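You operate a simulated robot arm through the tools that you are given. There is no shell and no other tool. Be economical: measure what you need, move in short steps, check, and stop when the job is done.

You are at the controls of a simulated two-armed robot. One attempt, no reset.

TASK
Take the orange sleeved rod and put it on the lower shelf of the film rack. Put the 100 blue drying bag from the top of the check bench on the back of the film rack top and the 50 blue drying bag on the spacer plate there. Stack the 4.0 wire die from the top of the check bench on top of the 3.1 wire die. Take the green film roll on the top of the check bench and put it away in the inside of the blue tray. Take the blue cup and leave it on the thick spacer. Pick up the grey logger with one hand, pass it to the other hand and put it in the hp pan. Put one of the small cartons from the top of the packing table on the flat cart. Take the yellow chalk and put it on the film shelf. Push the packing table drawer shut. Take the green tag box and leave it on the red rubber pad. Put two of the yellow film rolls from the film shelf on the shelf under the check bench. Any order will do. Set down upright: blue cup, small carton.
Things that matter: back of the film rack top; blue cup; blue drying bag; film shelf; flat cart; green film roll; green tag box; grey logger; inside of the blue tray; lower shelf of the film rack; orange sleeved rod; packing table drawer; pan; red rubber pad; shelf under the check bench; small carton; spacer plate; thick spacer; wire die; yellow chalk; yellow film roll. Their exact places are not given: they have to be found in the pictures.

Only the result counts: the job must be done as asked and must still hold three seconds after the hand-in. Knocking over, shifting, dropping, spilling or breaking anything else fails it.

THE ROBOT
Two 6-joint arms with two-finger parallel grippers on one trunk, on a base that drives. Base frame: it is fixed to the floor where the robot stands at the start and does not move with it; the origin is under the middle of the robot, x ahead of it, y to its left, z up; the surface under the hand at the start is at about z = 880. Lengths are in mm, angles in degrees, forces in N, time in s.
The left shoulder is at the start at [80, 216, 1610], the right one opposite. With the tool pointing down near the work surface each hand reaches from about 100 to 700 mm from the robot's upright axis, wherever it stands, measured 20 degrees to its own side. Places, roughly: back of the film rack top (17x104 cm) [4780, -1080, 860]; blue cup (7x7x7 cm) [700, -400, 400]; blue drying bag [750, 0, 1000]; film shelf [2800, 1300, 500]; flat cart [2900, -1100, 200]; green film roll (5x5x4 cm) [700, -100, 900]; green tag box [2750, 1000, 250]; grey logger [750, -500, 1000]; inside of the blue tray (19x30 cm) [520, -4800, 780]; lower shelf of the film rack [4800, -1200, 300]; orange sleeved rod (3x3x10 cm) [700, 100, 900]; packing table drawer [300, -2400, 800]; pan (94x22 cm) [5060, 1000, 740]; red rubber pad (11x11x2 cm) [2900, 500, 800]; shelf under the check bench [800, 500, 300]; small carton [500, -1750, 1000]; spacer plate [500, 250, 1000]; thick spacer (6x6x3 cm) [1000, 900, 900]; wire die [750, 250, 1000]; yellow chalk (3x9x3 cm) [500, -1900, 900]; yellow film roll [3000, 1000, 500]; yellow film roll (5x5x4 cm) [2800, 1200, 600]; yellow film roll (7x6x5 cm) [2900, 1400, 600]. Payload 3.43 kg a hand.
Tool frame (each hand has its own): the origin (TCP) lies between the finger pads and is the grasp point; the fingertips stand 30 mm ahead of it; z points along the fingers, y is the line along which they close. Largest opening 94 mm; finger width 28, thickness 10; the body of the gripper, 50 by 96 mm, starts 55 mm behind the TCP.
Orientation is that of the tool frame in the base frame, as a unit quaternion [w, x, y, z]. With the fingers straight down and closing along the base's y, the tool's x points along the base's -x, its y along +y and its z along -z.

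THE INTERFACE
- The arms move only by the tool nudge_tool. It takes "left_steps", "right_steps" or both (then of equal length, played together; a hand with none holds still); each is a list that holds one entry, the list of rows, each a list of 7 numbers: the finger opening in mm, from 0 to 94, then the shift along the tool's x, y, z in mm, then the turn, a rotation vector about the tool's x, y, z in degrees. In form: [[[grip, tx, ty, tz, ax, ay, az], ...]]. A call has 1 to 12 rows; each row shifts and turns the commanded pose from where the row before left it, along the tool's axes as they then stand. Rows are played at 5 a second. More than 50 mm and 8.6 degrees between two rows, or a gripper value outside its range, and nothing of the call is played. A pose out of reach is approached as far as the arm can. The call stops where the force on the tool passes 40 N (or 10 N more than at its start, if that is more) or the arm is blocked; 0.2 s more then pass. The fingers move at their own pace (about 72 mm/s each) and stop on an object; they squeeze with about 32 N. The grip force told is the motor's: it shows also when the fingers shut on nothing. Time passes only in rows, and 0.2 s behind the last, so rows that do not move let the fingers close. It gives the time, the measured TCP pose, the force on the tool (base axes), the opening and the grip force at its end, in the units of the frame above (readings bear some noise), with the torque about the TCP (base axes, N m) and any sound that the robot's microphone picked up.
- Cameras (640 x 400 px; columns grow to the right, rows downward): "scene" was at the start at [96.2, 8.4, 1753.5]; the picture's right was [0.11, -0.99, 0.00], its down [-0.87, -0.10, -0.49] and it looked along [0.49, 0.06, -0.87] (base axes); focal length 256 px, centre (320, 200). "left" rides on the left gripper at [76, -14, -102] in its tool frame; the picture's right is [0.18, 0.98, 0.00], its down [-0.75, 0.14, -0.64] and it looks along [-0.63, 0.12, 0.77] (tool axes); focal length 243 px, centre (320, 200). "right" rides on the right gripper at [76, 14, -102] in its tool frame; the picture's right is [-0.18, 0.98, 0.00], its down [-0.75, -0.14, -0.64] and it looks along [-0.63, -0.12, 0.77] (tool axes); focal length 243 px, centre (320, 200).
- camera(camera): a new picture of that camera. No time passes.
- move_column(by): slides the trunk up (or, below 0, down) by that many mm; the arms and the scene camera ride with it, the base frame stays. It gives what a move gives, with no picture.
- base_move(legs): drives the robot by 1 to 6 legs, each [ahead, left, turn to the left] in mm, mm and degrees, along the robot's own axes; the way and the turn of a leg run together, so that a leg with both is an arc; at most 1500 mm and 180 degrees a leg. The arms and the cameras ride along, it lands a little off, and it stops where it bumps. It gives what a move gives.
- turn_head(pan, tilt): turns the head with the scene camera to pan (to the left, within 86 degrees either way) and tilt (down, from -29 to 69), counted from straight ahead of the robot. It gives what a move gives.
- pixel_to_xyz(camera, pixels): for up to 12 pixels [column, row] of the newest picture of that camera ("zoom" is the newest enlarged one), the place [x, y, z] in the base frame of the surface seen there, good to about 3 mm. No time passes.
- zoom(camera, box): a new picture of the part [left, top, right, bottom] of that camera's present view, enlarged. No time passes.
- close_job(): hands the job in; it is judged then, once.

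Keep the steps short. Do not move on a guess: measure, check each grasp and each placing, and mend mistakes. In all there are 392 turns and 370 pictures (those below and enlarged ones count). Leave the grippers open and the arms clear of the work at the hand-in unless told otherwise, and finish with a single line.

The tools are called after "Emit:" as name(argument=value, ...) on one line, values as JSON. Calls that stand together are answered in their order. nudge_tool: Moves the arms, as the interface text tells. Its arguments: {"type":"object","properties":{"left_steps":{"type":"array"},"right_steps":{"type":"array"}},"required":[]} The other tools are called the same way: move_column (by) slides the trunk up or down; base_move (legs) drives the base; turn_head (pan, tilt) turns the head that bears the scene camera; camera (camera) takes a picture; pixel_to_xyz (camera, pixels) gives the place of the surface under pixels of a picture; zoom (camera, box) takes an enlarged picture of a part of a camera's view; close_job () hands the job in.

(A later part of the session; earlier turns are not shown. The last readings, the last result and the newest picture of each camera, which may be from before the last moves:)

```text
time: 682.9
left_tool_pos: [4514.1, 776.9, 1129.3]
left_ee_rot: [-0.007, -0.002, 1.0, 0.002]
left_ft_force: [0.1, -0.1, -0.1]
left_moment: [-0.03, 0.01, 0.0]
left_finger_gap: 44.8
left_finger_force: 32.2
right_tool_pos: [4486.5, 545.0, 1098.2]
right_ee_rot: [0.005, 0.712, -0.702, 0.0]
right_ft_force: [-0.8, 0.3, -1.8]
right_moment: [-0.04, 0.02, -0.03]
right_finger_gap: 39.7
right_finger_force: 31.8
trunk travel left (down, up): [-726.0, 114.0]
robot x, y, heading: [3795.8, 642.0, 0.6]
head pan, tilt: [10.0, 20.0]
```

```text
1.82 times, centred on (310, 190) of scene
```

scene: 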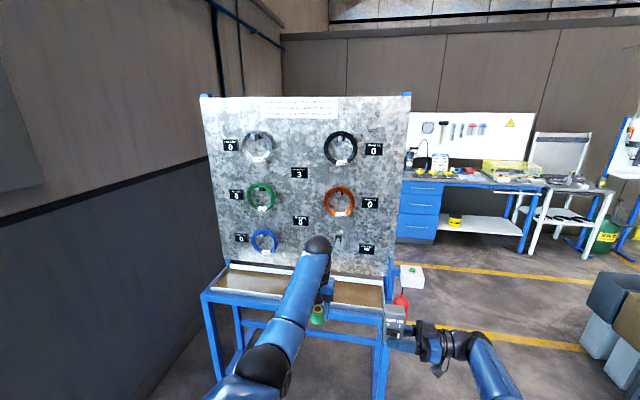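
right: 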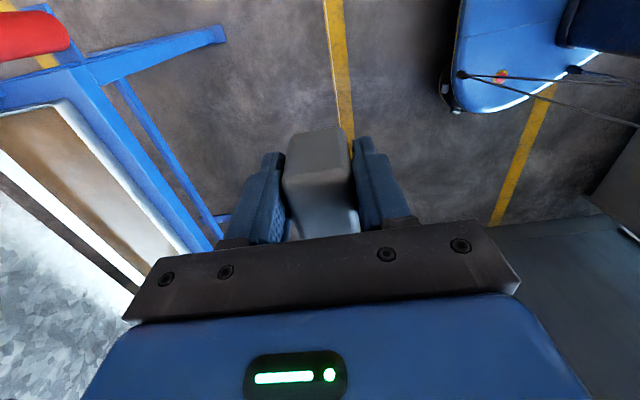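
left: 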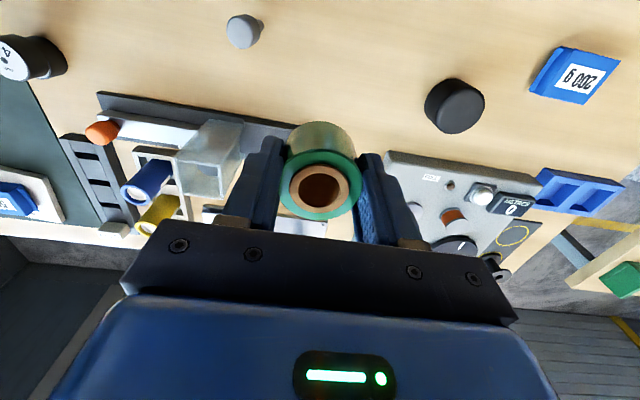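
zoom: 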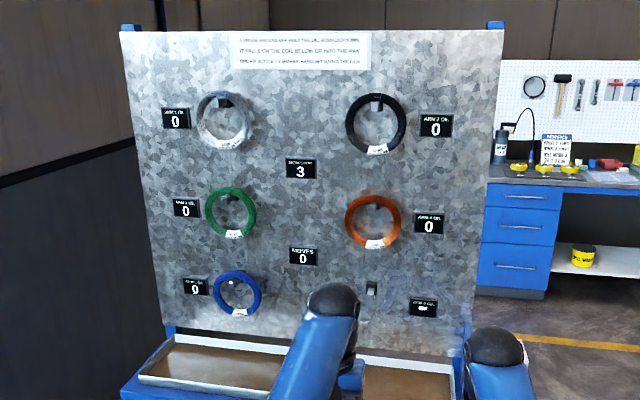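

Coils hang left and right on the board; the middle (y≈1000) is free. I swing the left arm (with roll) out to the left, strafe to centre, and lower the trunk 245.

Emit:
nudge_tool(left_steps=[[[20, 18, 42, 0, 0, 0, 0], [20, 18, 42, 0, 0, 0, 0], [20, 18, 42, 0, 0, 0, 0], [20, 18, 42, 0, 0, 0, 0], [20, 18, 42, 0, 0, 0, 0], [20, 18, 42, 0, 0, 0, 0], [20, 18, 42, 0, 0, 0, 0], [20, 18, 42, 0, 0, 0, 0], [20, 18, 42, 0, 0, 0, 0], [20, 0, 0, 0, 0, 0, 0]]])

Emit:
base_move(legs=[[0, 410, -0.5]])

Emit:
move_column(by=-245)

Emit:
camera(camera="scene")

```text
time: 685.1
left_tool_pos: [4410.3, 1160.4, 1100.8]
left_ee_rot: [-0.007, -0.002, 1.0, 0.001]
left_ft_force: [0.5, 0.3, -0.5]
left_moment: [0.02, -0.01, 0.0]
left_finger_gap: 44.8
left_finger_force: 32.1
left hand out of reach, approached as far as the arm can: row 1, 2, 3, 4, 5, 6, 7
right_tool_pos: [4486.3, 545.0, 1098.4]
right_ee_rot: [0.004, 0.712, -0.702, -0.002]
right_ft_force: [0.3, -0.2, -2.4]
right_moment: [-0.03, -0.01, 0.03]
right_finger_gap: 40.0
right_finger_force: 32.2
trunk travel left (down, up): [-726.0, 114.0]
robot x, y, heading: [3796.7, 643.0, 0.7]
head pan, tilt: [10.0, 20.0]
```

```text
time: 687.7
left_tool_pos: [4413.3, 1566.6, 1100.7]
left_ee_rot: [-0.008, 0.0, 1.0, 0.002]
left_ft_force: [0.0, -0.1, -0.6]
left_moment: [0.06, 0.01, 0.01]
left_finger_gap: 44.8
left_finger_force: 32.6
right_tool_pos: [4483.7, 949.8, 1098.1]
right_ee_rot: [0.003, 0.709, -0.705, -0.002]
right_ft_force: [-0.5, -0.5, -1.6]
right_moment: [-0.02, -0.01, -0.02]
right_finger_gap: 40.0
right_finger_force: 32.2
trunk travel left (down, up): [-726.0, 114.0]
robot x, y, heading: [3793.8, 1053.7, 0.3]
head pan, tilt: [10.0, 20.0]
```

```text
time: 690.2
left_tool_pos: [4412.7, 1568.2, 855.2]
left_ee_rot: [-0.006, 0.001, 1.0, 0.001]
left_ft_force: [0.0, -0.1, -0.9]
left_moment: [0.0, 0.01, 0.02]
left_finger_gap: 44.9
left_finger_force: 31.7
right_tool_pos: [4483.0, 952.4, 853.9]
right_ee_rot: [0.004, 0.709, -0.705, -0.002]
right_ft_force: [0.0, 1.0, -1.4]
right_moment: [-0.04, 0.01, 0.01]
right_finger_gap: 40.2
right_finger_force: 31.7
trunk travel left (down, up): [-481.0, 359.0]
robot x, y, heading: [3794.4, 1054.7, -0.1]
head pan, tilt: [10.0, 20.0]
```

```text
104 pictures are left
```

scene: 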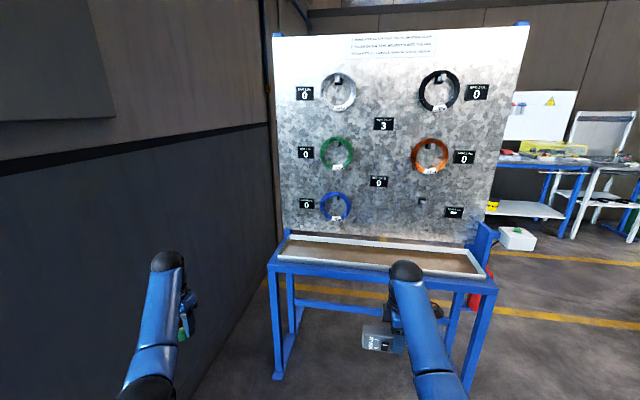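

Emit:
base_move(legs=[[570, 0, 0]])

Emit:
camera(camera="right")

Emit:
camera(camera="scene")

Emit:
pixel_to_xyz(camera="right", pixels=[[320, 60], [450, 100], [200, 100], [330, 140], [500, 60]])

```text
time: 693.5
left_tool_pos: [4984.0, 1571.8, 854.4]
left_ee_rot: [-0.007, -0.001, 1.0, 0.001]
left_ft_force: [0.4, -0.9, 0.0]
left_moment: [-0.01, -0.02, 0.0]
left_finger_gap: 44.9
left_finger_force: 31.7
right_tool_pos: [5056.9, 956.3, 853.5]
right_ee_rot: [0.003, 0.711, -0.703, -0.002]
right_ft_force: [0.4, 0.2, -1.6]
right_moment: [-0.05, 0.0, 0.01]
right_finger_gap: 39.7
right_finger_force: 31.8
trunk travel left (down, up): [-481.0, 359.0]
robot x, y, heading: [4370.9, 1056.5, 0.5]
head pan, tilt: [10.0, 20.0]
```

```text
103 pictures are left
```

right: 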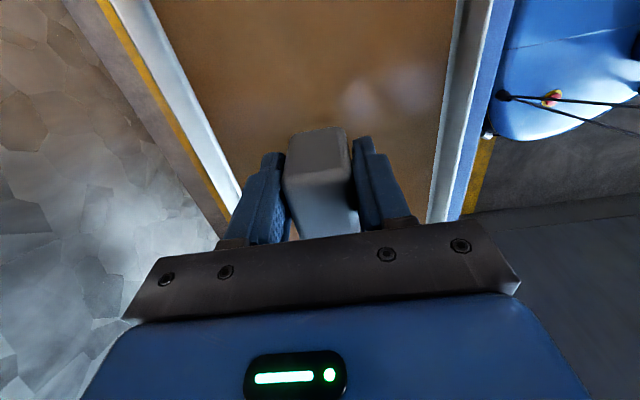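

```text
102 pictures are left
```

scene: 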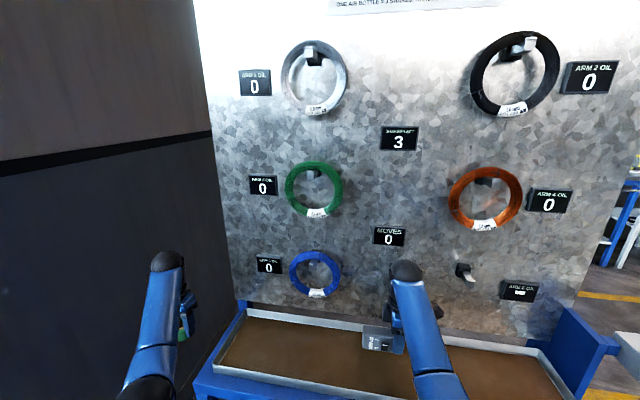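

```text
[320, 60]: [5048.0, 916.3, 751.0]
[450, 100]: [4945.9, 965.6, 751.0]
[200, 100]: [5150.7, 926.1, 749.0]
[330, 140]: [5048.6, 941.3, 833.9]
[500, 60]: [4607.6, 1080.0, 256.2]
```

The logger is over the middle of the pan. I lower the trunk 52, then gently to contact.

Emit:
move_column(by=-50)

Emit:
move_column(by=-5)

```text
time: 694.4
left_tool_pos: [4983.6, 1571.6, 805.3]
left_ee_rot: [-0.008, 0.0, 1.0, 0.001]
left_ft_force: [0.2, -0.6, -0.5]
left_moment: [-0.04, -0.07, -0.03]
left_finger_gap: 44.7
left_finger_force: 31.9
right_tool_pos: [5056.6, 956.8, 803.9]
right_ee_rot: [0.004, 0.711, -0.703, -0.001]
right_ft_force: [-0.9, -0.3, -0.1]
right_moment: [-0.05, 0.02, 0.03]
right_finger_gap: 39.9
right_finger_force: 31.8
trunk travel left (down, up): [-431.0, 409.0]
robot x, y, heading: [4367.7, 1052.4, 0.4]
head pan, tilt: [10.0, 20.0]
```

```text
time: 695.0
left_tool_pos: [4984.5, 1571.9, 798.5]
left_ee_rot: [-0.006, -0.001, 1.0, 0.002]
left_ft_force: [-1.6, -0.3, 0.6]
left_moment: [0.03, 0.03, -0.02]
left_finger_gap: 44.6
left_finger_force: 31.3
right_tool_pos: [5058.0, 957.0, 798.3]
right_ee_rot: [0.004, 0.711, -0.703, -0.001]
right_ft_force: [-0.1, 0.4, -1.4]
right_moment: [-0.03, 0.02, -0.01]
right_finger_gap: 40.0
right_finger_force: 32.1
trunk travel left (down, up): [-426.0, 414.0]
robot x, y, heading: [4372.7, 1056.0, 0.3]
head pan, tilt: [10.0, 20.0]
```

Emit:
move_column(by=-4)

Emit:
move_column(by=-3)

```text
time: 695.5
left_tool_pos: [4985.7, 1573.1, 796.1]
left_ee_rot: [-0.007, -0.001, 1.0, 0.001]
left_ft_force: [-0.7, 0.3, -1.0]
left_moment: [0.02, -0.03, -0.04]
left_finger_gap: 44.8
left_finger_force: 32.2
right_tool_pos: [5057.2, 956.1, 794.4]
right_ee_rot: [0.004, 0.71, -0.704, -0.001]
right_ft_force: [0.0, 0.7, -0.6]
right_moment: [-0.08, -0.03, -0.01]
right_finger_gap: 39.7
right_finger_force: 32.3
trunk travel left (down, up): [-422.0, 418.0]
robot x, y, heading: [4368.6, 1055.9, 0.2]
head pan, tilt: [10.0, 20.0]
```

```text
time: 696.0
left_tool_pos: [4983.9, 1573.1, 793.0]
left_ee_rot: [-0.007, -0.001, 1.0, 0.001]
left_ft_force: [-0.7, -0.1, -0.9]
left_moment: [-0.03, 0.0, -0.03]
left_finger_gap: 45.0
left_finger_force: 32.2
right_tool_pos: [5057.6, 955.9, 791.7]
right_ee_rot: [0.004, 0.711, -0.703, -0.001]
right_ft_force: [0.5, 0.2, -0.7]
right_moment: [-0.05, -0.02, -0.01]
right_finger_gap: 39.8
right_finger_force: 31.7
trunk travel left (down, up): [-419.0, 421.0]
robot x, y, heading: [4365.0, 1056.2, -0.1]
head pan, tilt: [10.0, 20.0]
```

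Emit:
move_column(by=-4)

Emit:
move_column(by=-3)

```text
time: 696.5
left_tool_pos: [4983.8, 1572.4, 788.4]
left_ee_rot: [-0.007, -0.001, 1.0, 0.002]
left_ft_force: [0.2, -0.8, -0.5]
left_moment: [0.03, 0.02, 0.0]
left_finger_gap: 44.7
left_finger_force: 31.9
right_tool_pos: [5057.0, 957.4, 788.8]
right_ee_rot: [0.002, 0.711, -0.703, 0.0]
right_ft_force: [0.0, -0.1, 5.7]
right_moment: [0.56, -0.12, -0.03]
right_finger_gap: 39.9
right_finger_force: 32.0
trunk travel left (down, up): [-415.0, 425.0]
robot x, y, heading: [4371.3, 1053.4, 0.1]
head pan, tilt: [10.0, 20.0]
```

```text
time: 697.0
left_tool_pos: [4983.4, 1573.1, 786.7]
left_ee_rot: [-0.006, -0.001, 1.0, 0.0]
left_ft_force: [-0.4, -0.6, -1.6]
left_moment: [-0.02, 0.0, -0.01]
left_finger_gap: 44.8
left_finger_force: 32.2
right_tool_pos: [5057.7, 955.8, 788.1]
right_ee_rot: [0.001, 0.71, -0.704, 0.002]
right_ft_force: [4.4, -1.2, 20.6]
right_moment: [0.62, -0.04, -0.02]
right_finger_gap: 40.1
right_finger_force: 31.7
trunk travel left (down, up): [-412.0, 428.0]
robot x, y, heading: [4367.3, 1058.0, 0.4]
head pan, tilt: [10.0, 20.0]
```

Contact made. I ease up 2, open the right hand slowly, and rise.

Emit:
move_column(by=2)

Emit:
nudge_tool(right_steps=[[[60, 0, 0, 0, 0, 0, 0], [80, 0, 0, 0, 0, 0, 0], [80, 0, 0, 0, 0, 0, 0], [80, 0, 0, 0, 0, 0, 0]]])

Emit:
move_column(by=110)

Emit:
camera(camera="right")

```text
time: 697.6
left_tool_pos: [4982.8, 1571.1, 789.8]
left_ee_rot: [-0.005, -0.001, 1.0, 0.002]
left_ft_force: [0.2, 0.3, -1.0]
left_moment: [-0.02, 0.01, 0.02]
left_finger_gap: 44.6
left_finger_force: 32.1
right_tool_pos: [5056.7, 957.7, 789.0]
right_ee_rot: [0.003, 0.71, -0.704, -0.001]
right_ft_force: [7.3, -1.7, 20.1]
right_moment: [0.34, -0.16, -0.11]
right_finger_gap: 39.9
right_finger_force: 32.0
trunk travel left (down, up): [-414.0, 426.0]
robot x, y, heading: [4368.2, 1054.7, 0.4]
head pan, tilt: [10.0, 20.0]
```

```text
time: 698.6
left_tool_pos: [4983.4, 1571.5, 788.6]
left_ee_rot: [-0.007, 0.0, 1.0, 0.002]
left_ft_force: [0.3, 0.0, -0.2]
left_moment: [0.01, -0.02, 0.04]
left_finger_gap: 44.5
left_finger_force: 32.4
right_tool_pos: [5057.1, 957.7, 787.3]
right_ee_rot: [0.004, 0.711, -0.703, -0.003]
right_ft_force: [0.6, -0.1, 0.4]
right_moment: [0.02, 0.01, -0.03]
right_finger_gap: 80.0
right_finger_force: 0.0
trunk travel left (down, up): [-414.0, 426.0]
robot x, y, heading: [4366.0, 1055.5, 0.5]
head pan, tilt: [10.0, 20.0]
```

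```text
time: 700.0
left_tool_pos: [4985.9, 1572.6, 897.2]
left_ee_rot: [-0.008, -0.001, 1.0, 0.002]
left_ft_force: [0.7, -0.5, -1.2]
left_moment: [0.03, 0.01, 0.01]
left_finger_gap: 44.7
left_finger_force: 32.0
right_tool_pos: [5058.0, 956.9, 896.7]
right_ee_rot: [0.004, 0.71, -0.704, -0.001]
right_ft_force: [0.7, 0.1, -0.6]
right_moment: [-0.02, -0.02, -0.02]
right_finger_gap: 80.2
right_finger_force: 0.0
trunk travel left (down, up): [-524.0, 316.0]
robot x, y, heading: [4370.5, 1053.6, 0.2]
head pan, tilt: [10.0, 20.0]
```

```text
101 pictures are left
```

right: 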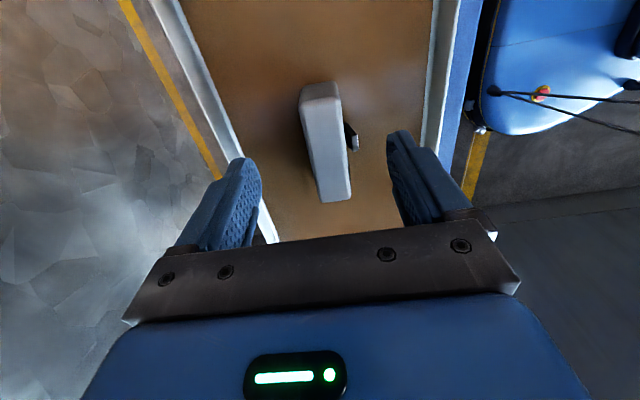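

Logger rests in the pan. Now the green roll: back out, bring the left arm in, raise the trunk, and drive back toward the gap.

Emit:
base_move(legs=[[-570, 0, 0]])

Emit:
nudge_tool(left_steps=[[[20, -15, -42, 0, 0, 0, 0], [20, -15, -42, 0, 0, 0, 0], [20, -15, -42, 0, 0, 0, 0], [20, -15, -42, 0, 0, 0, 0], [20, -15, -42, 0, 0, 0, 0], [20, -15, -42, 0, 0, 0, 0], [20, -15, -42, 0, 0, 0, 0], [20, -15, -42, 0, 0, 0, 0], [20, -10, -40, 0, 0, 0, 0], [20, 0, 0, 0, 0, 0, 0]]])

Emit:
move_column(by=220)

Emit:
base_move(legs=[[0, 0, -90], [0, 80, 0], [1500, 0, 0], [1500, 0, 0]])

```text
time: 703.3
left_tool_pos: [4408.2, 1570.0, 896.9]
left_ee_rot: [-0.008, -0.001, 1.0, 0.002]
left_ft_force: [-0.2, 0.4, -0.1]
left_moment: [-0.01, 0.05, 0.03]
left_finger_gap: 44.5
left_finger_force: 31.7
right_tool_pos: [4482.0, 953.8, 896.6]
right_ee_rot: [0.004, 0.711, -0.703, -0.002]
right_ft_force: [-0.3, 0.7, -0.3]
right_moment: [0.02, -0.03, 0.01]
right_finger_gap: 80.0
right_finger_force: 0.1
trunk travel left (down, up): [-524.0, 316.0]
robot x, y, heading: [3790.6, 1054.7, 0.3]
head pan, tilt: [10.0, 20.0]
```

```text
time: 705.5
left_tool_pos: [4541.6, 1195.9, 892.3]
left_ee_rot: [-0.007, -0.001, 1.0, 0.002]
left_ft_force: [-0.2, 0.4, -0.2]
left_moment: [-0.01, 0.0, 0.04]
left_finger_gap: 44.7
left_finger_force: 31.8
left hand out of reach, approached as far as the arm can: row 1
right_tool_pos: [4481.3, 954.4, 896.5]
right_ee_rot: [0.005, 0.711, -0.703, 0.0]
right_ft_force: [-1.0, -0.3, 0.3]
right_moment: [0.0, 0.0, -0.01]
right_finger_gap: 80.1
right_finger_force: 0.1
trunk travel left (down, up): [-524.0, 316.0]
robot x, y, heading: [3791.2, 1053.8, 0.4]
head pan, tilt: [10.0, 20.0]
```

```text
time: 707.8
left_tool_pos: [4541.4, 1195.5, 1112.9]
left_ee_rot: [-0.007, -0.001, 1.0, 0.002]
left_ft_force: [0.4, -0.3, -0.5]
left_moment: [-0.01, 0.01, -0.02]
left_finger_gap: 45.0
left_finger_force: 32.2
right_tool_pos: [4480.7, 954.5, 1116.3]
right_ee_rot: [0.004, 0.711, -0.703, -0.002]
right_ft_force: [0.3, 0.7, -0.1]
right_moment: [0.04, -0.02, 0.02]
right_finger_gap: 80.0
right_finger_force: 0.1
trunk travel left (down, up): [-744.0, 96.0]
robot x, y, heading: [3790.9, 1053.0, 0.5]
head pan, tilt: [10.0, 20.0]
```

```text
time: 723.9
left_tool_pos: [4094.9, -2103.6, 1050.5]
left_ee_rot: [-0.06, 0.652, 0.752, 0.079]
left_ft_force: [0.3, -2.9, 1.8]
left_moment: [0.17, -0.06, -0.01]
left_finger_gap: 45.2
left_finger_force: 32.6
right_tool_pos: [3855.1, -2057.7, 1032.1]
right_ee_rot: [-0.011, -0.078, 0.996, 0.033]
right_ft_force: [-0.3, -1.0, -1.9]
right_moment: [0.08, -0.05, -0.02]
right_finger_gap: 79.8
right_finger_force: 0.1
trunk travel left (down, up): [-744.0, 96.0]
robot x, y, heading: [3862.1, -1388.1, -81.5]
head pan, tilt: [10.0, 20.0]
stopped in leg 4: the robot was blocked; the commanded pose is now the measured one
```

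I bumped: the shift went the wrong way and the robot's left side touched something near the rack. I look at it before moving.

Emit:
turn_head(pan=70, tilt=35)

Emit:
camera(camera="scene")

Emit:
camera(camera="left")

```text
time: 725.2
left_tool_pos: [4102.2, -2111.1, 1122.2]
left_ee_rot: [-0.002, 0.663, 0.748, 0.008]
left_ft_force: [0.0, -0.4, -0.9]
left_moment: [0.01, 0.0, 0.03]
left_finger_gap: 44.8
left_finger_force: 32.3
right_tool_pos: [3857.3, -2046.2, 1087.4]
right_ee_rot: [-0.01, -0.065, 0.998, 0.022]
right_ft_force: [-0.1, -0.4, 0.4]
right_moment: [0.07, -0.02, -0.04]
right_finger_gap: 80.0
right_finger_force: 0.2
trunk travel left (down, up): [-744.0, 96.0]
robot x, y, heading: [3876.9, -1381.3, -82.5]
head pan, tilt: [70.0, 35.0]
```

```text
100 pictures are left
```

scene: 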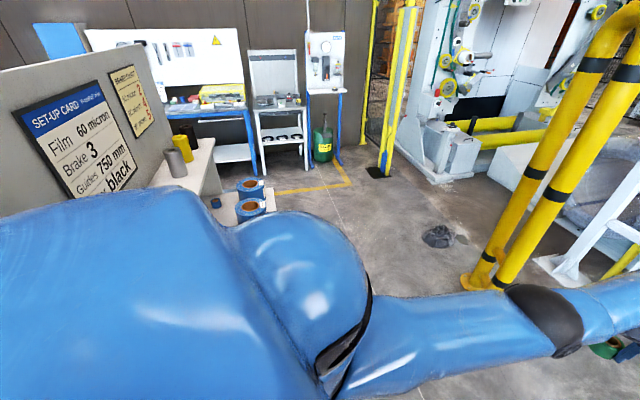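

```text
99 pictures are left
```

left: 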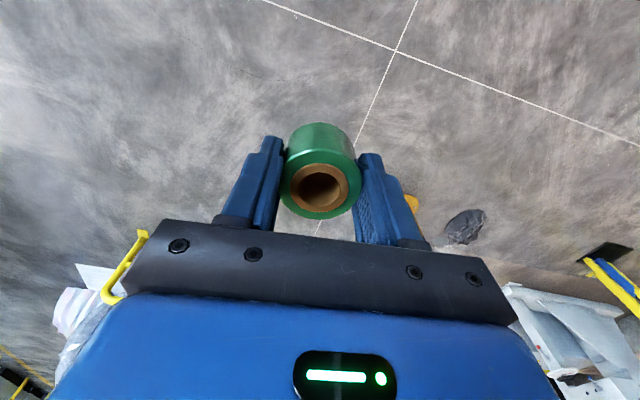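

The roll is still held. I strafe away to the right 170 (−x), straighten, and then check the rack.

Emit:
base_move(legs=[[0, -170, 0], [0, 0, -7.5]])

Emit:
turn_head(pan=75, tilt=35)

Emit:
camera(camera="scene")

```text
time: 727.3
left_tool_pos: [3843.7, -2152.0, 1124.0]
left_ee_rot: [-0.003, 0.71, 0.704, 0.005]
left_ft_force: [0.8, -0.7, -0.6]
left_moment: [0.02, 0.01, 0.01]
left_finger_gap: 45.1
left_finger_force: 31.5
right_tool_pos: [3610.8, -2057.7, 1089.3]
right_ee_rot: [-0.011, -0.001, 1.0, 0.02]
right_ft_force: [1.1, 0.3, 0.1]
right_moment: [-0.01, 0.05, 0.01]
right_finger_gap: 80.0
right_finger_force: 0.1
trunk travel left (down, up): [-744.0, 96.0]
robot x, y, heading: [3712.7, -1403.4, -89.7]
head pan, tilt: [70.0, 35.0]
```

```text
time: 727.9
left_tool_pos: [3840.0, -2152.1, 1125.9]
left_ee_rot: [-0.002, 0.709, 0.705, 0.006]
left_ft_force: [-0.7, -0.5, -0.2]
left_moment: [-0.03, 0.0, -0.02]
left_finger_gap: 44.8
left_finger_force: 32.5
right_tool_pos: [3608.1, -2057.2, 1088.6]
right_ee_rot: [-0.01, -0.002, 1.0, 0.019]
right_ft_force: [0.9, 0.3, -0.2]
right_moment: [0.02, -0.01, -0.03]
right_finger_gap: 80.1
right_finger_force: 0.0
trunk travel left (down, up): [-744.0, 96.0]
robot x, y, heading: [3706.6, -1402.6, -89.6]
head pan, tilt: [75.0, 35.0]
```

```text
98 pictures are left
```

scene: 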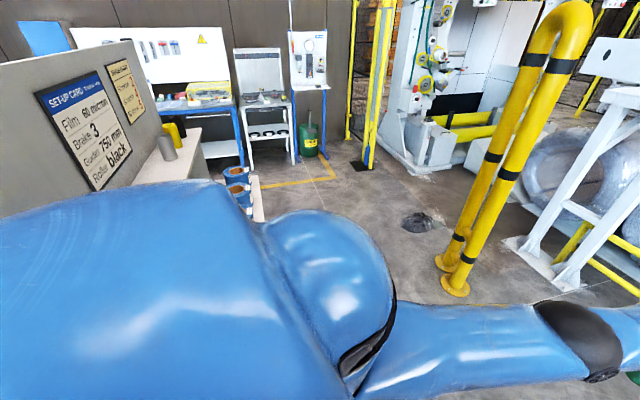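

Emit:
base_move(legs=[[850, 0, 0], [0, 0, 60]])

Emit:
turn_head(pan=75, tilt=25)

Emit:
camera(camera="scene")

Emit:
zoom(camera="scene", box=[120, 80, 520, 320])

```text
time: 735.1
left_tool_pos: [4431.1, -2488.1, 1124.7]
left_ee_rot: [-0.004, 0.252, 0.968, 0.005]
left_ft_force: [1.6, -0.1, 0.0]
left_moment: [0.0, -0.02, 0.01]
left_finger_gap: 44.6
left_finger_force: 31.8
right_tool_pos: [4235.2, -2647.7, 1088.6]
right_ee_rot: [-0.018, -0.51, 0.86, 0.012]
right_ft_force: [0.4, -0.2, -0.5]
right_moment: [-0.02, 0.01, -0.03]
right_finger_gap: 80.2
right_finger_force: 0.0
trunk travel left (down, up): [-744.0, 96.0]
robot x, y, heading: [3712.1, -2242.9, -28.7]
head pan, tilt: [75.0, 35.0]
```

```text
time: 735.8
left_tool_pos: [4431.0, -2487.1, 1125.5]
left_ee_rot: [-0.004, 0.252, 0.968, 0.005]
left_ft_force: [-0.6, -0.4, 0.3]
left_moment: [0.01, 0.01, 0.01]
left_finger_gap: 44.9
left_finger_force: 32.1
right_tool_pos: [4236.3, -2646.3, 1088.7]
right_ee_rot: [-0.018, -0.51, 0.86, 0.012]
right_ft_force: [0.7, -0.3, 0.2]
right_moment: [-0.03, 0.01, 0.0]
right_finger_gap: 79.9
right_finger_force: 0.0
trunk travel left (down, up): [-744.0, 96.0]
robot x, y, heading: [3711.7, -2242.7, -28.7]
head pan, tilt: [75.0, 25.0]
```

```text
97 pictures are left
```

scene: 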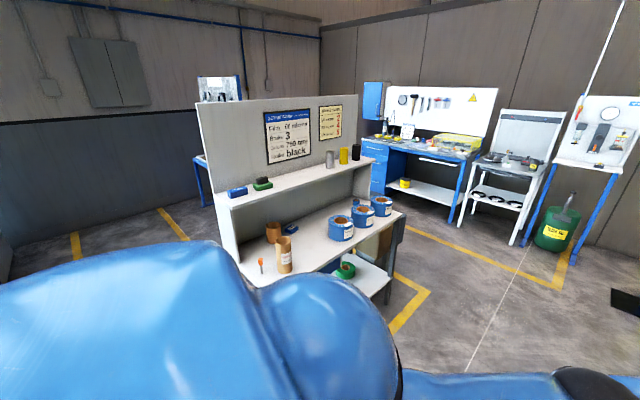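

```text
1.60 times, centred on (320, 200) of scene
```

zoom: 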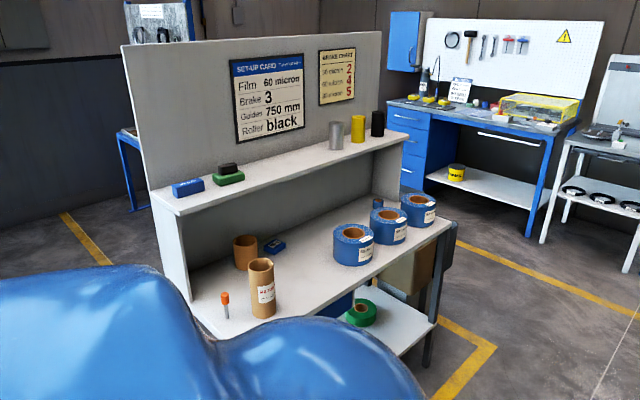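

Emit:
pixel_to_xyz(camera="scene", pixels=[[197, 103], [199, 110], [215, 190], [222, 200], [262, 262], [345, 230], [290, 226], [300, 160]])

```text
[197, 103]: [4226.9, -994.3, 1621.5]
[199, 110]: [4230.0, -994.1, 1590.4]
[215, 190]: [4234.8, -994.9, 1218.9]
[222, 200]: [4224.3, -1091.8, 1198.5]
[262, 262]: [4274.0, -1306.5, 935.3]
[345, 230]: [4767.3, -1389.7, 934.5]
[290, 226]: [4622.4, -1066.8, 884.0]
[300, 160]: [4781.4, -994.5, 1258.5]
```

The rack seems unmoved. I check the rod on the lower shelf from a better heading.

Emit:
base_move(legs=[[0, 0, 50]])

Emit:
turn_head(pan=25, tilt=25)

Emit:
zoom(camera="scene", box=[120, 120, 520, 400])

```text
time: 738.5
left_tool_pos: [4355.3, -1839.9, 1125.4]
left_ee_rot: [-0.006, -0.189, 0.982, 0.002]
left_ft_force: [0.3, 0.2, -0.6]
left_moment: [-0.01, -0.02, 0.01]
left_finger_gap: 45.1
left_finger_force: 31.8
right_tool_pos: [4356.3, -2090.9, 1088.3]
right_ee_rot: [0.02, 0.83, -0.557, -0.004]
right_ft_force: [1.0, 0.3, -0.3]
right_moment: [-0.01, -0.01, 0.01]
right_finger_gap: 80.1
right_finger_force: 0.1
trunk travel left (down, up): [-744.0, 96.0]
robot x, y, heading: [3708.9, -2245.3, 22.4]
head pan, tilt: [75.0, 25.0]
```

```text
time: 739.7
left_tool_pos: [4355.6, -1838.1, 1125.6]
left_ee_rot: [-0.006, -0.189, 0.982, 0.002]
left_ft_force: [-0.3, -0.3, -0.6]
left_moment: [-0.03, 0.03, 0.01]
left_finger_gap: 44.7
left_finger_force: 32.1
right_tool_pos: [4357.0, -2091.6, 1088.5]
right_ee_rot: [0.02, 0.83, -0.557, -0.003]
right_ft_force: [-0.8, 0.1, 0.4]
right_moment: [-0.01, -0.01, 0.02]
right_finger_gap: 80.2
right_finger_force: 0.0
trunk travel left (down, up): [-744.0, 96.0]
robot x, y, heading: [3713.7, -2243.3, 21.8]
head pan, tilt: [25.0, 25.0]
```

```text
1.43 times, centred on (320, 260) of scene
```

zoom: 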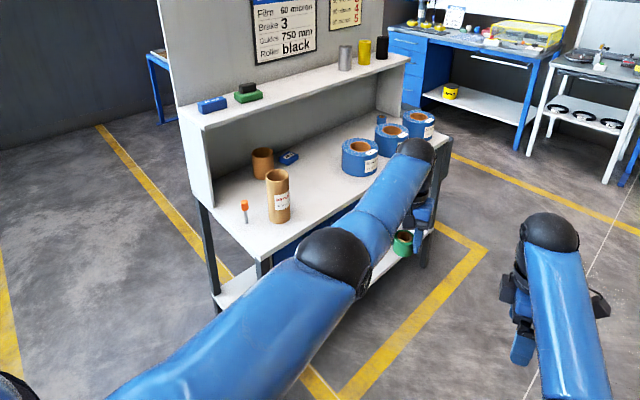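

Emit:
camera(camera="left")

Emit:
turn_head(pan=60, tilt=30)

Emit:
zoom(camera="scene", box=[300, 130, 640, 400])

```text
94 pictures are left
```

left: 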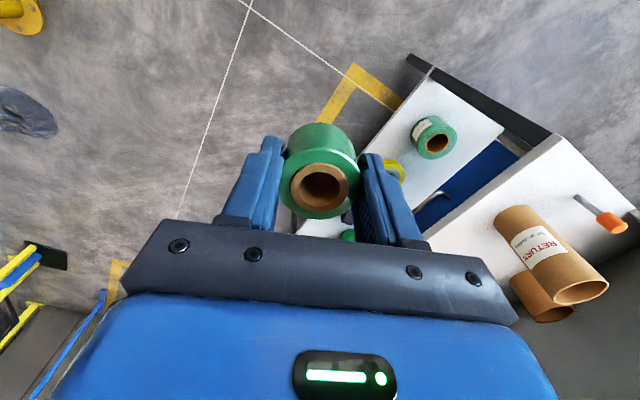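

```text
time: 740.7
left_tool_pos: [4355.0, -1838.6, 1123.5]
left_ee_rot: [-0.005, -0.188, 0.982, 0.002]
left_ft_force: [0.5, 0.3, -1.1]
left_moment: [-0.01, 0.02, 0.0]
left_finger_gap: 44.9
left_finger_force: 31.9
right_tool_pos: [4355.9, -2090.8, 1087.4]
right_ee_rot: [0.021, 0.83, -0.557, -0.004]
right_ft_force: [-0.1, 0.9, 0.5]
right_moment: [0.0, 0.02, -0.02]
right_finger_gap: 80.1
right_finger_force: 0.0
trunk travel left (down, up): [-744.0, 96.0]
robot x, y, heading: [3710.0, -2242.5, 22.1]
head pan, tilt: [60.0, 30.0]
```

```text
1.48 times, centred on (470, 265) of scene
```

zoom: 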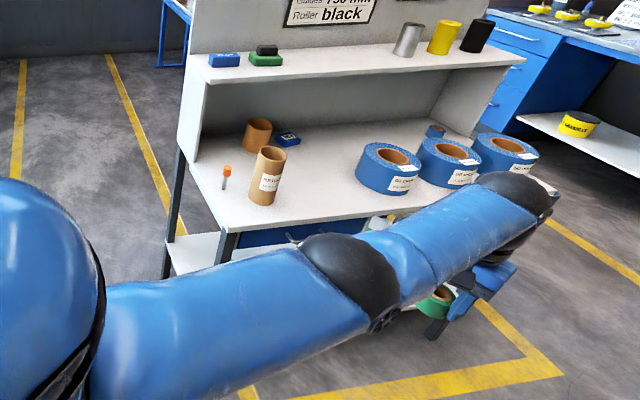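

Everything on the rack still stands. I go on: turn west, and drive toward the gap between the tables.

Emit:
base_move(legs=[[0, 0, 158], [1500, 0, 0], [210, 0, 0], [0, 0, 90], [1210, 0, 0], [0, 0, -90]])

Emit:
turn_head(pan=0, tilt=25)

Emit:
camera(camera="scene")

```text
time: 769.2
left_tool_pos: [1255.9, -3628.5, 1124.9]
left_ee_rot: [0.004, 1.0, -0.003, 0.005]
left_ft_force: [0.1, 0.2, -0.3]
left_moment: [-0.03, 0.03, -0.01]
left_finger_gap: 45.0
left_finger_force: 31.3
right_tool_pos: [1349.8, -3395.6, 1088.2]
right_ee_rot: [0.007, 0.706, 0.708, 0.019]
right_ft_force: [-1.0, 0.8, 1.2]
right_moment: [-0.02, 0.01, 0.01]
right_finger_gap: 79.8
right_finger_force: 0.1
trunk travel left (down, up): [-744.0, 96.0]
robot x, y, heading: [2002.8, -3495.9, -179.9]
head pan, tilt: [60.0, 30.0]
```

```text
time: 770.5
left_tool_pos: [1256.4, -3628.5, 1124.8]
left_ee_rot: [0.004, 1.0, -0.003, 0.005]
left_ft_force: [0.0, -0.1, -1.1]
left_moment: [0.0, -0.01, -0.02]
left_finger_gap: 45.0
left_finger_force: 31.5
right_tool_pos: [1349.4, -3394.6, 1087.6]
right_ee_rot: [0.008, 0.706, 0.708, 0.02]
right_ft_force: [-0.3, -0.2, -0.9]
right_moment: [-0.01, 0.0, 0.01]
right_finger_gap: 79.9
right_finger_force: 0.1
trunk travel left (down, up): [-744.0, 96.0]
robot x, y, heading: [2006.0, -3494.7, -179.8]
head pan, tilt: [0.0, 25.0]
```

```text
92 pictures are left
```

scene: 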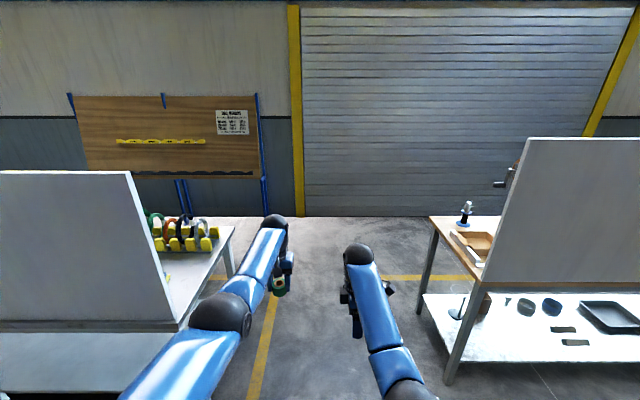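

Emit:
base_move(legs=[[1500, 0, 0], [740, 0, 0], [0, 0, 90], [0, 0, 90]])

Emit:
turn_head(pan=-50, tilt=25)

Emit:
camera(camera="scene")

```text
time: 789.2
left_tool_pos: [506.9, -3373.0, 1124.5]
left_ee_rot: [-0.005, 0.018, 1.0, 0.004]
left_ft_force: [-0.6, -0.4, -0.7]
left_moment: [-0.04, -0.02, 0.01]
left_finger_gap: 45.0
left_finger_force: 31.8
right_tool_pos: [405.3, -3603.2, 1087.7]
right_ee_rot: [-0.019, -0.697, 0.717, 0.008]
right_ft_force: [-0.3, -0.1, 0.3]
right_moment: [0.03, -0.01, 0.01]
right_finger_gap: 80.0
right_finger_force: 0.0
trunk travel left (down, up): [-744.0, 96.0]
robot x, y, heading: [-243.7, -3482.7, -1.3]
head pan, tilt: [0.0, 25.0]
```

```text
time: 790.4
left_tool_pos: [506.5, -3372.4, 1125.4]
left_ee_rot: [-0.004, 0.018, 1.0, 0.004]
left_ft_force: [-0.5, 0.9, 0.1]
left_moment: [0.0, -0.01, 0.02]
left_finger_gap: 44.8
left_finger_force: 32.0
right_tool_pos: [407.2, -3603.7, 1087.1]
right_ee_rot: [-0.02, -0.698, 0.716, 0.008]
right_ft_force: [0.0, -0.8, -0.3]
right_moment: [0.0, 0.04, 0.02]
right_finger_gap: 79.9
right_finger_force: 0.1
trunk travel left (down, up): [-744.0, 96.0]
robot x, y, heading: [-244.0, -3476.6, -1.4]
head pan, tilt: [-50.0, 25.0]
```

```text
91 pictures are left
```

scene: 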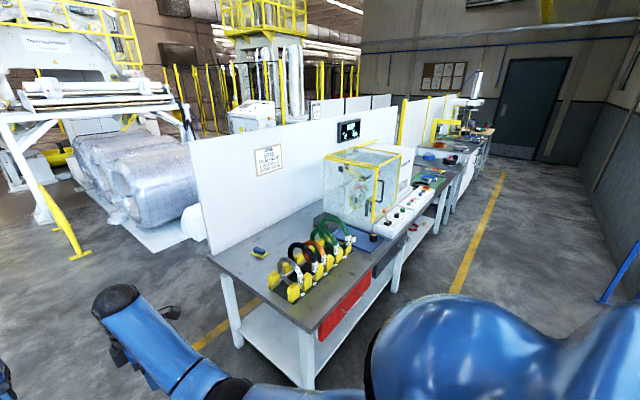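

Emit:
zoom(camera="scene", box=[230, 140, 470, 380])

Emit:
pixel_to_xyz(camera="scene", pixels=[[367, 240], [375, 238], [345, 300], [360, 295], [310, 335], [390, 268], [330, 180], [380, 195], [345, 175], [340, 235], [395, 225]])

```text
1.67 times, centred on (350, 260) of scene
```

zoom: 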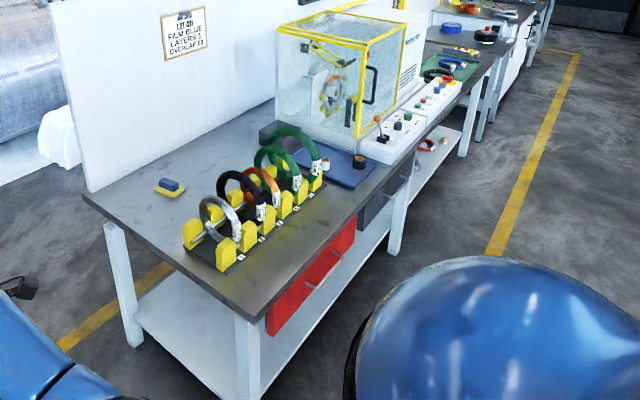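

```text
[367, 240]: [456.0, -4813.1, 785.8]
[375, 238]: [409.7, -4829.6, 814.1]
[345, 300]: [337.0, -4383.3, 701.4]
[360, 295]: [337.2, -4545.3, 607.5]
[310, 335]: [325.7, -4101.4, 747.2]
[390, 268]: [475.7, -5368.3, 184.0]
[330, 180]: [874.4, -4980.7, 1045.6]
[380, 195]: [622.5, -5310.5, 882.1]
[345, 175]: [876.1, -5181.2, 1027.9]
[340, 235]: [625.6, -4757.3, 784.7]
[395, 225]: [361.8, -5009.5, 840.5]
```

The blue tray is at x≈430–630, y≈−4950…−4650, z≈785. I back off, strafe right along the aisle and look.

Emit:
base_move(legs=[[-190, 0, 1.4], [0, -1430, 0]])

Emit:
turn_head(pan=8, tilt=40)

Emit:
camera(camera="scene")

Emit:
zoom(camera="scene", box=[180, 80, 420, 250])

```text
time: 798.6
left_tool_pos: [299.7, -4767.6, 1124.6]
left_ee_rot: [-0.005, 0.008, 1.0, 0.003]
left_ft_force: [-1.5, -0.1, -1.1]
left_moment: [-0.02, 0.0, -0.03]
left_finger_gap: 44.9
left_finger_force: 32.1
right_tool_pos: [205.8, -5001.1, 1087.2]
right_ee_rot: [-0.02, -0.705, 0.709, 0.007]
right_ft_force: [-0.3, 0.5, 0.0]
right_moment: [0.02, 0.0, -0.03]
right_finger_gap: 80.3
right_finger_force: 0.0
trunk travel left (down, up): [-744.0, 96.0]
robot x, y, heading: [-450.9, -4895.6, -0.4]
head pan, tilt: [-50.0, 25.0]
```

```text
time: 799.8
left_tool_pos: [300.9, -4768.3, 1124.9]
left_ee_rot: [-0.005, 0.008, 1.0, 0.004]
left_ft_force: [0.3, -0.3, -1.0]
left_moment: [0.0, 0.0, -0.01]
left_finger_gap: 44.8
left_finger_force: 31.7
right_tool_pos: [204.9, -5000.6, 1089.2]
right_ee_rot: [-0.019, -0.706, 0.708, 0.007]
right_ft_force: [0.9, 0.1, -0.2]
right_moment: [0.0, -0.04, -0.01]
right_finger_gap: 79.9
right_finger_force: 0.0
trunk travel left (down, up): [-744.0, 96.0]
robot x, y, heading: [-449.0, -4895.6, -0.5]
head pan, tilt: [8.0, 40.0]
```

```text
89 pictures are left
```

scene: 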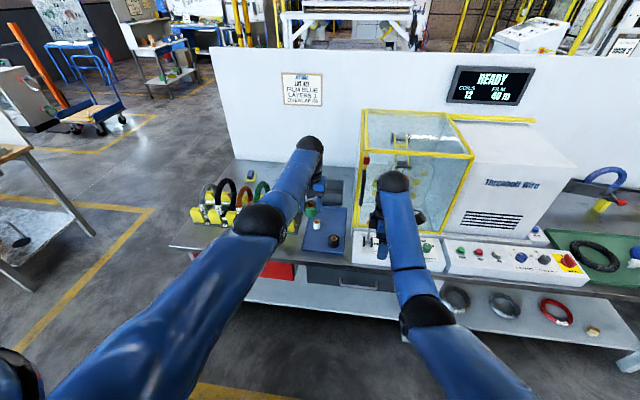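

```text
2.35 times, centred on (300, 165) of scene
```

zoom: 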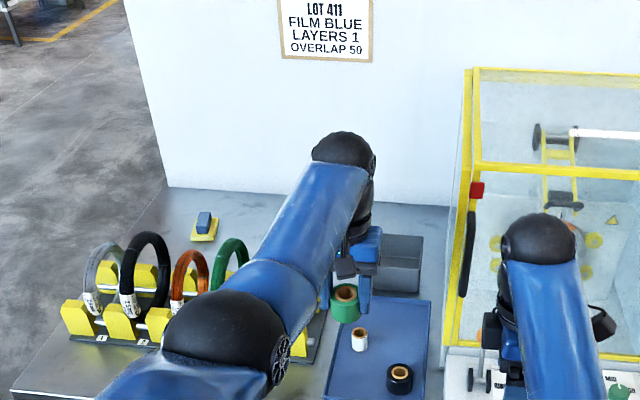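

Emit:
pixel_to_xyz(camera="zoom", pixels=[[358, 335], [398, 372], [385, 320], [420, 310], [428, 390], [335, 380], [370, 302], [345, 325], [410, 340], [365, 380], [330, 398]])

Emit:
camera(camera="left")

```text
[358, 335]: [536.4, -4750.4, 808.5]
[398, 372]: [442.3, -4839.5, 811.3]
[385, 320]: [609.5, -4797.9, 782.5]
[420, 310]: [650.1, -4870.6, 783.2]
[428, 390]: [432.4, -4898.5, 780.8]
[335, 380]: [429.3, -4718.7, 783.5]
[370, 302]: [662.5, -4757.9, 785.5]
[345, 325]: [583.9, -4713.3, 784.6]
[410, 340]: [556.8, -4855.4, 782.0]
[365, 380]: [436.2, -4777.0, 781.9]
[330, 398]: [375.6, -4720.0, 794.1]
```

```text
87 pictures are left
```

left: 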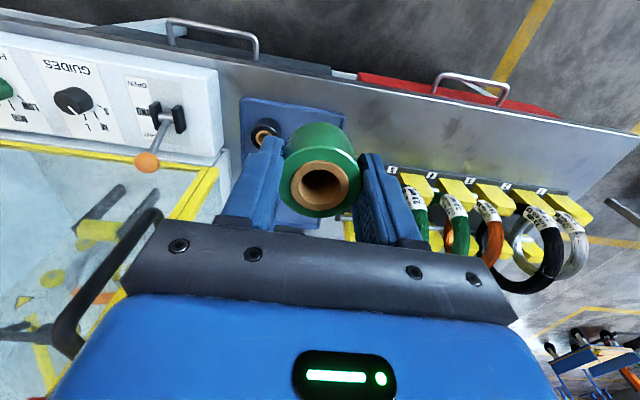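

Emit:
pixel_to_xyz(camera="zoom", pixels=[[475, 100], [470, 72], [450, 340], [470, 200], [560, 170], [600, 340], [460, 385], [400, 250]])

```text
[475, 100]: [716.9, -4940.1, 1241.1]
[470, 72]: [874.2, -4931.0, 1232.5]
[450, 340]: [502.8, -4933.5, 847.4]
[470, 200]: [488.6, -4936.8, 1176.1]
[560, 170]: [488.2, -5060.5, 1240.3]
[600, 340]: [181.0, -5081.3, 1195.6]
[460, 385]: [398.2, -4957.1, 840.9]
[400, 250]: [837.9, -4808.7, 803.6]
```

The cage front is at x≈488, top 1240, so the right arm must swing out. I swing it right/back, then move to the tray: target (580,−4815).

Emit:
nudge_tool(right_steps=[[[80, 42, 18, 0, 0, 0, 0], [80, 42, 18, 0, 0, 0, 0], [80, 42, 18, 0, 0, 0, 0], [80, 42, 18, 0, 0, 0, 0], [80, 42, 18, 0, 0, 0, 0], [80, 42, 18, 0, 0, 0, 0], [80, 42, 18, 0, 0, 0, 0], [80, 42, 18, 0, 0, 0, 0], [80, 42, 18, 0, 0, 0, 0], [80, 0, 0, 0, 0, 0, 0]]])

Emit:
base_move(legs=[[0, -45, 0.4], [180, 0, 0]])

Emit:
camera(camera="left")

Emit:
camera(camera="scene")

```text
time: 802.0
left_tool_pos: [300.0, -4769.4, 1124.5]
left_ee_rot: [-0.006, 0.007, 1.0, 0.003]
left_ft_force: [-0.1, -0.6, -0.1]
left_moment: [0.02, -0.05, 0.02]
left_finger_gap: 45.1
left_finger_force: 31.7
right_tool_pos: [111.7, -5379.6, 1036.3]
right_ee_rot: [-0.02, -0.705, 0.709, 0.008]
right_ft_force: [0.3, 0.0, 0.8]
right_moment: [-0.01, 0.03, 0.02]
right_finger_gap: 80.0
right_finger_force: 0.1
right hand out of reach, approached as far as the arm can: row 1, 2, 3, 4, 5, 6, 7
trunk travel left (down, up): [-744.0, 96.0]
robot x, y, heading: [-446.3, -4893.6, -0.3]
head pan, tilt: [8.0, 40.0]
```

```text
time: 804.0
left_tool_pos: [469.8, -4810.3, 1126.8]
left_ee_rot: [-0.003, 0.003, 1.0, 0.004]
left_ft_force: [-0.6, 0.3, -0.1]
left_moment: [-0.02, -0.04, 0.03]
left_finger_gap: 44.7
left_finger_force: 31.8
right_tool_pos: [285.6, -5421.6, 1037.5]
right_ee_rot: [0.018, 0.708, -0.706, -0.007]
right_ft_force: [0.5, -1.3, 0.1]
right_moment: [0.01, -0.05, 0.02]
right_finger_gap: 80.0
right_finger_force: 0.1
trunk travel left (down, up): [-744.0, 96.0]
robot x, y, heading: [-273.4, -4937.1, 0.1]
head pan, tilt: [8.0, 40.0]
```

```text
86 pictures are left
```

left: 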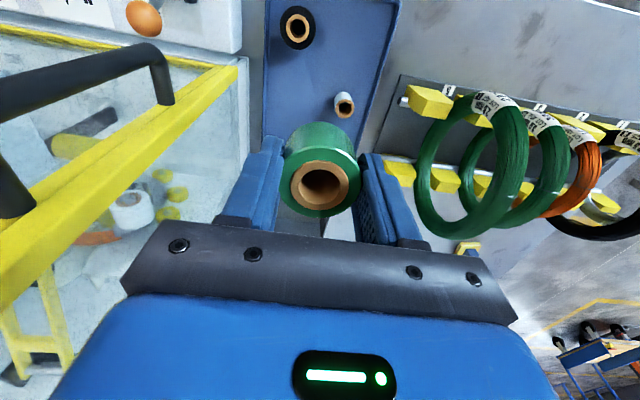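

```text
85 pictures are left
```

scene: 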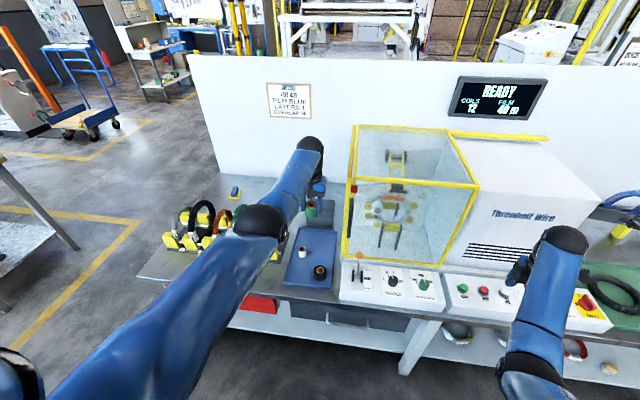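

To lower at that reach I need a lower trunk with raised hands: back off 210, trunk −300, raise both hands.

Emit:
base_move(legs=[[-210, 0, 0]])

Emit:
move_column(by=-300)

Emit:
nudge_tool(left_steps=[[[20, -3, 0, -20, 0, 0, 0], [20, -3, 0, -20, 0, 0, 0], [20, -3, 0, -20, 0, 0, 0], [20, -3, 0, -20, 0, 0, 0], [20, 0, 0, -10, 0, 0, 0], [20, 0, 0, 0, 0, 0, 0], [20, 0, 0, 0, 0, 0, 0], [20, 0, 0, 0, 0, 0, 0]]], right_steps=[[[80, 0, 0, -45, 0, 0, 0], [80, 0, 0, -45, 0, 0, 0], [80, 0, 0, -45, 0, 0, 0], [80, 0, 0, -45, 0, 0, 0], [80, 0, 0, -45, 0, 0, 0], [80, 0, 0, -45, 0, 0, 0], [80, 0, 0, -45, 0, 0, 0], [80, 0, 0, 0, 0, 0, 0]]])

Emit:
camera(camera="scene")

```text
time: 805.7
left_tool_pos: [269.4, -4805.9, 1121.0]
left_ee_rot: [-0.007, 0.001, 1.0, 0.004]
left_ft_force: [0.2, 1.0, -1.4]
left_moment: [0.0, 0.03, 0.02]
left_finger_gap: 44.6
left_finger_force: 32.2
right_tool_pos: [85.3, -5420.3, 1033.8]
right_ee_rot: [0.022, 0.709, -0.704, -0.009]
right_ft_force: [-0.5, 0.0, -0.3]
right_moment: [-0.06, 0.01, -0.01]
right_finger_gap: 80.1
right_finger_force: 0.1
trunk travel left (down, up): [-744.0, 96.0]
robot x, y, heading: [-485.7, -4941.0, 0.1]
head pan, tilt: [8.0, 40.0]
```

```text
time: 808.7
left_tool_pos: [263.0, -4806.4, 824.1]
left_ee_rot: [-0.005, 0.002, 1.0, 0.003]
left_ft_force: [-0.2, 0.4, 0.3]
left_moment: [-0.01, 0.02, -0.01]
left_finger_gap: 44.7
left_finger_force: 32.0
right_tool_pos: [81.4, -5419.9, 736.7]
right_ee_rot: [0.019, 0.709, -0.705, -0.007]
right_ft_force: [1.2, 0.2, -0.2]
right_moment: [-0.05, 0.02, -0.01]
right_finger_gap: 79.9
right_finger_force: 0.1
trunk travel left (down, up): [-444.0, 396.0]
robot x, y, heading: [-486.0, -4940.1, 0.5]
head pan, tilt: [8.0, 40.0]
```

```text
time: 810.5
left_tool_pos: [270.9, -4806.7, 914.5]
left_ee_rot: [-0.005, 0.001, 1.0, 0.003]
left_ft_force: [-0.6, 0.1, 0.1]
left_moment: [-0.01, 0.0, -0.01]
left_finger_gap: 44.7
left_finger_force: 31.8
left hand out of reach, approached as far as the arm can: row 4
right_tool_pos: [187.5, -5464.7, 990.1]
right_ee_rot: [0.019, 0.709, -0.705, -0.008]
right_ft_force: [0.5, 0.2, -0.3]
right_moment: [-0.02, -0.01, 0.0]
right_finger_gap: 80.0
right_finger_force: 0.0
right hand out of reach, approached as far as the arm can: row 1, 2, 3, 4, 5, 6, 7
trunk travel left (down, up): [-444.0, 396.0]
robot x, y, heading: [-484.5, -4936.5, 0.3]
head pan, tilt: [8.0, 40.0]
```

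```text
84 pictures are left
```

scene: 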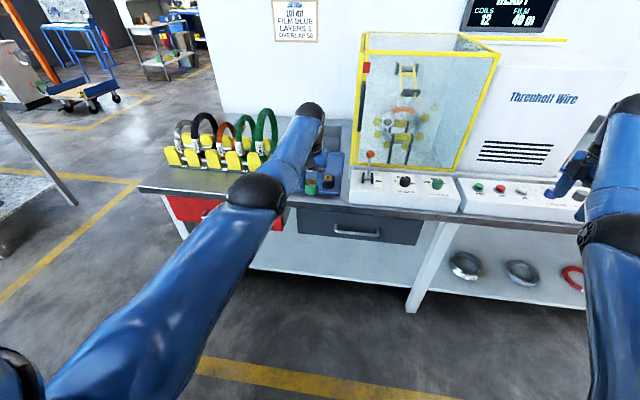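

Emit:
pixel_to_xyz(camera="scene", pixels=[[515, 150], [560, 150], [590, 150], [515, 195], [570, 200], [460, 175], [370, 155]])

```text
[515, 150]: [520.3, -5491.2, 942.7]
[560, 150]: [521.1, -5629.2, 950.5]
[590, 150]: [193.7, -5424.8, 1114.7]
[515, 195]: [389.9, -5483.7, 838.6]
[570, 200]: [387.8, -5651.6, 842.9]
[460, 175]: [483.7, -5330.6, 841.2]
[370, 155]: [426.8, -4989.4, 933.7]
```

Machine front is at x 520, so I choose a nearer spot (505,−4812) in the tray: drive 234.

Emit:
base_move(legs=[[234, -6, -0.2]])

Emit:
camera(camera="left")

Emit:
camera(camera="scene")

```text
time: 812.2
left_tool_pos: [507.7, -4813.5, 915.7]
left_ee_rot: [-0.005, 0.004, 1.0, 0.003]
left_ft_force: [0.9, -0.3, -0.7]
left_moment: [0.0, -0.02, 0.01]
left_finger_gap: 44.8
left_finger_force: 32.0
right_tool_pos: [421.1, -5470.8, 991.2]
right_ee_rot: [0.019, 0.708, -0.706, -0.007]
right_ft_force: [0.8, 0.2, 0.0]
right_moment: [0.02, 0.01, -0.04]
right_finger_gap: 79.9
right_finger_force: 0.0
trunk travel left (down, up): [-444.0, 396.0]
robot x, y, heading: [-247.8, -4946.3, 0.4]
head pan, tilt: [8.0, 40.0]
```

```text
83 pictures are left
```

left: 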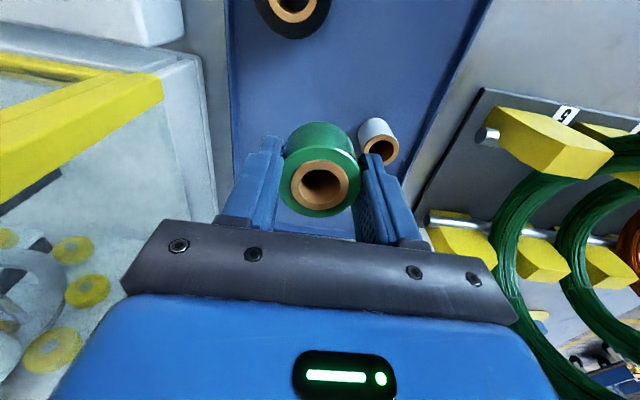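

```text
82 pictures are left
```

scene: 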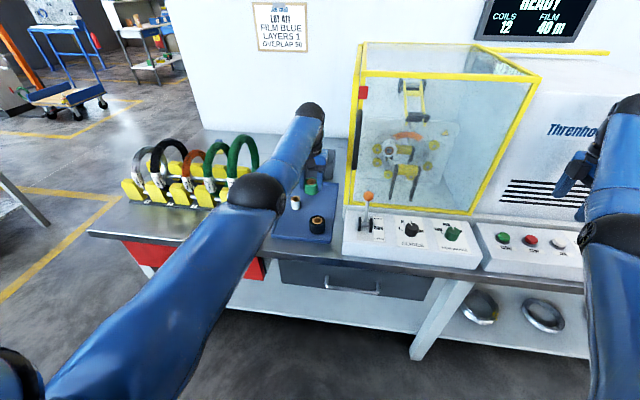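

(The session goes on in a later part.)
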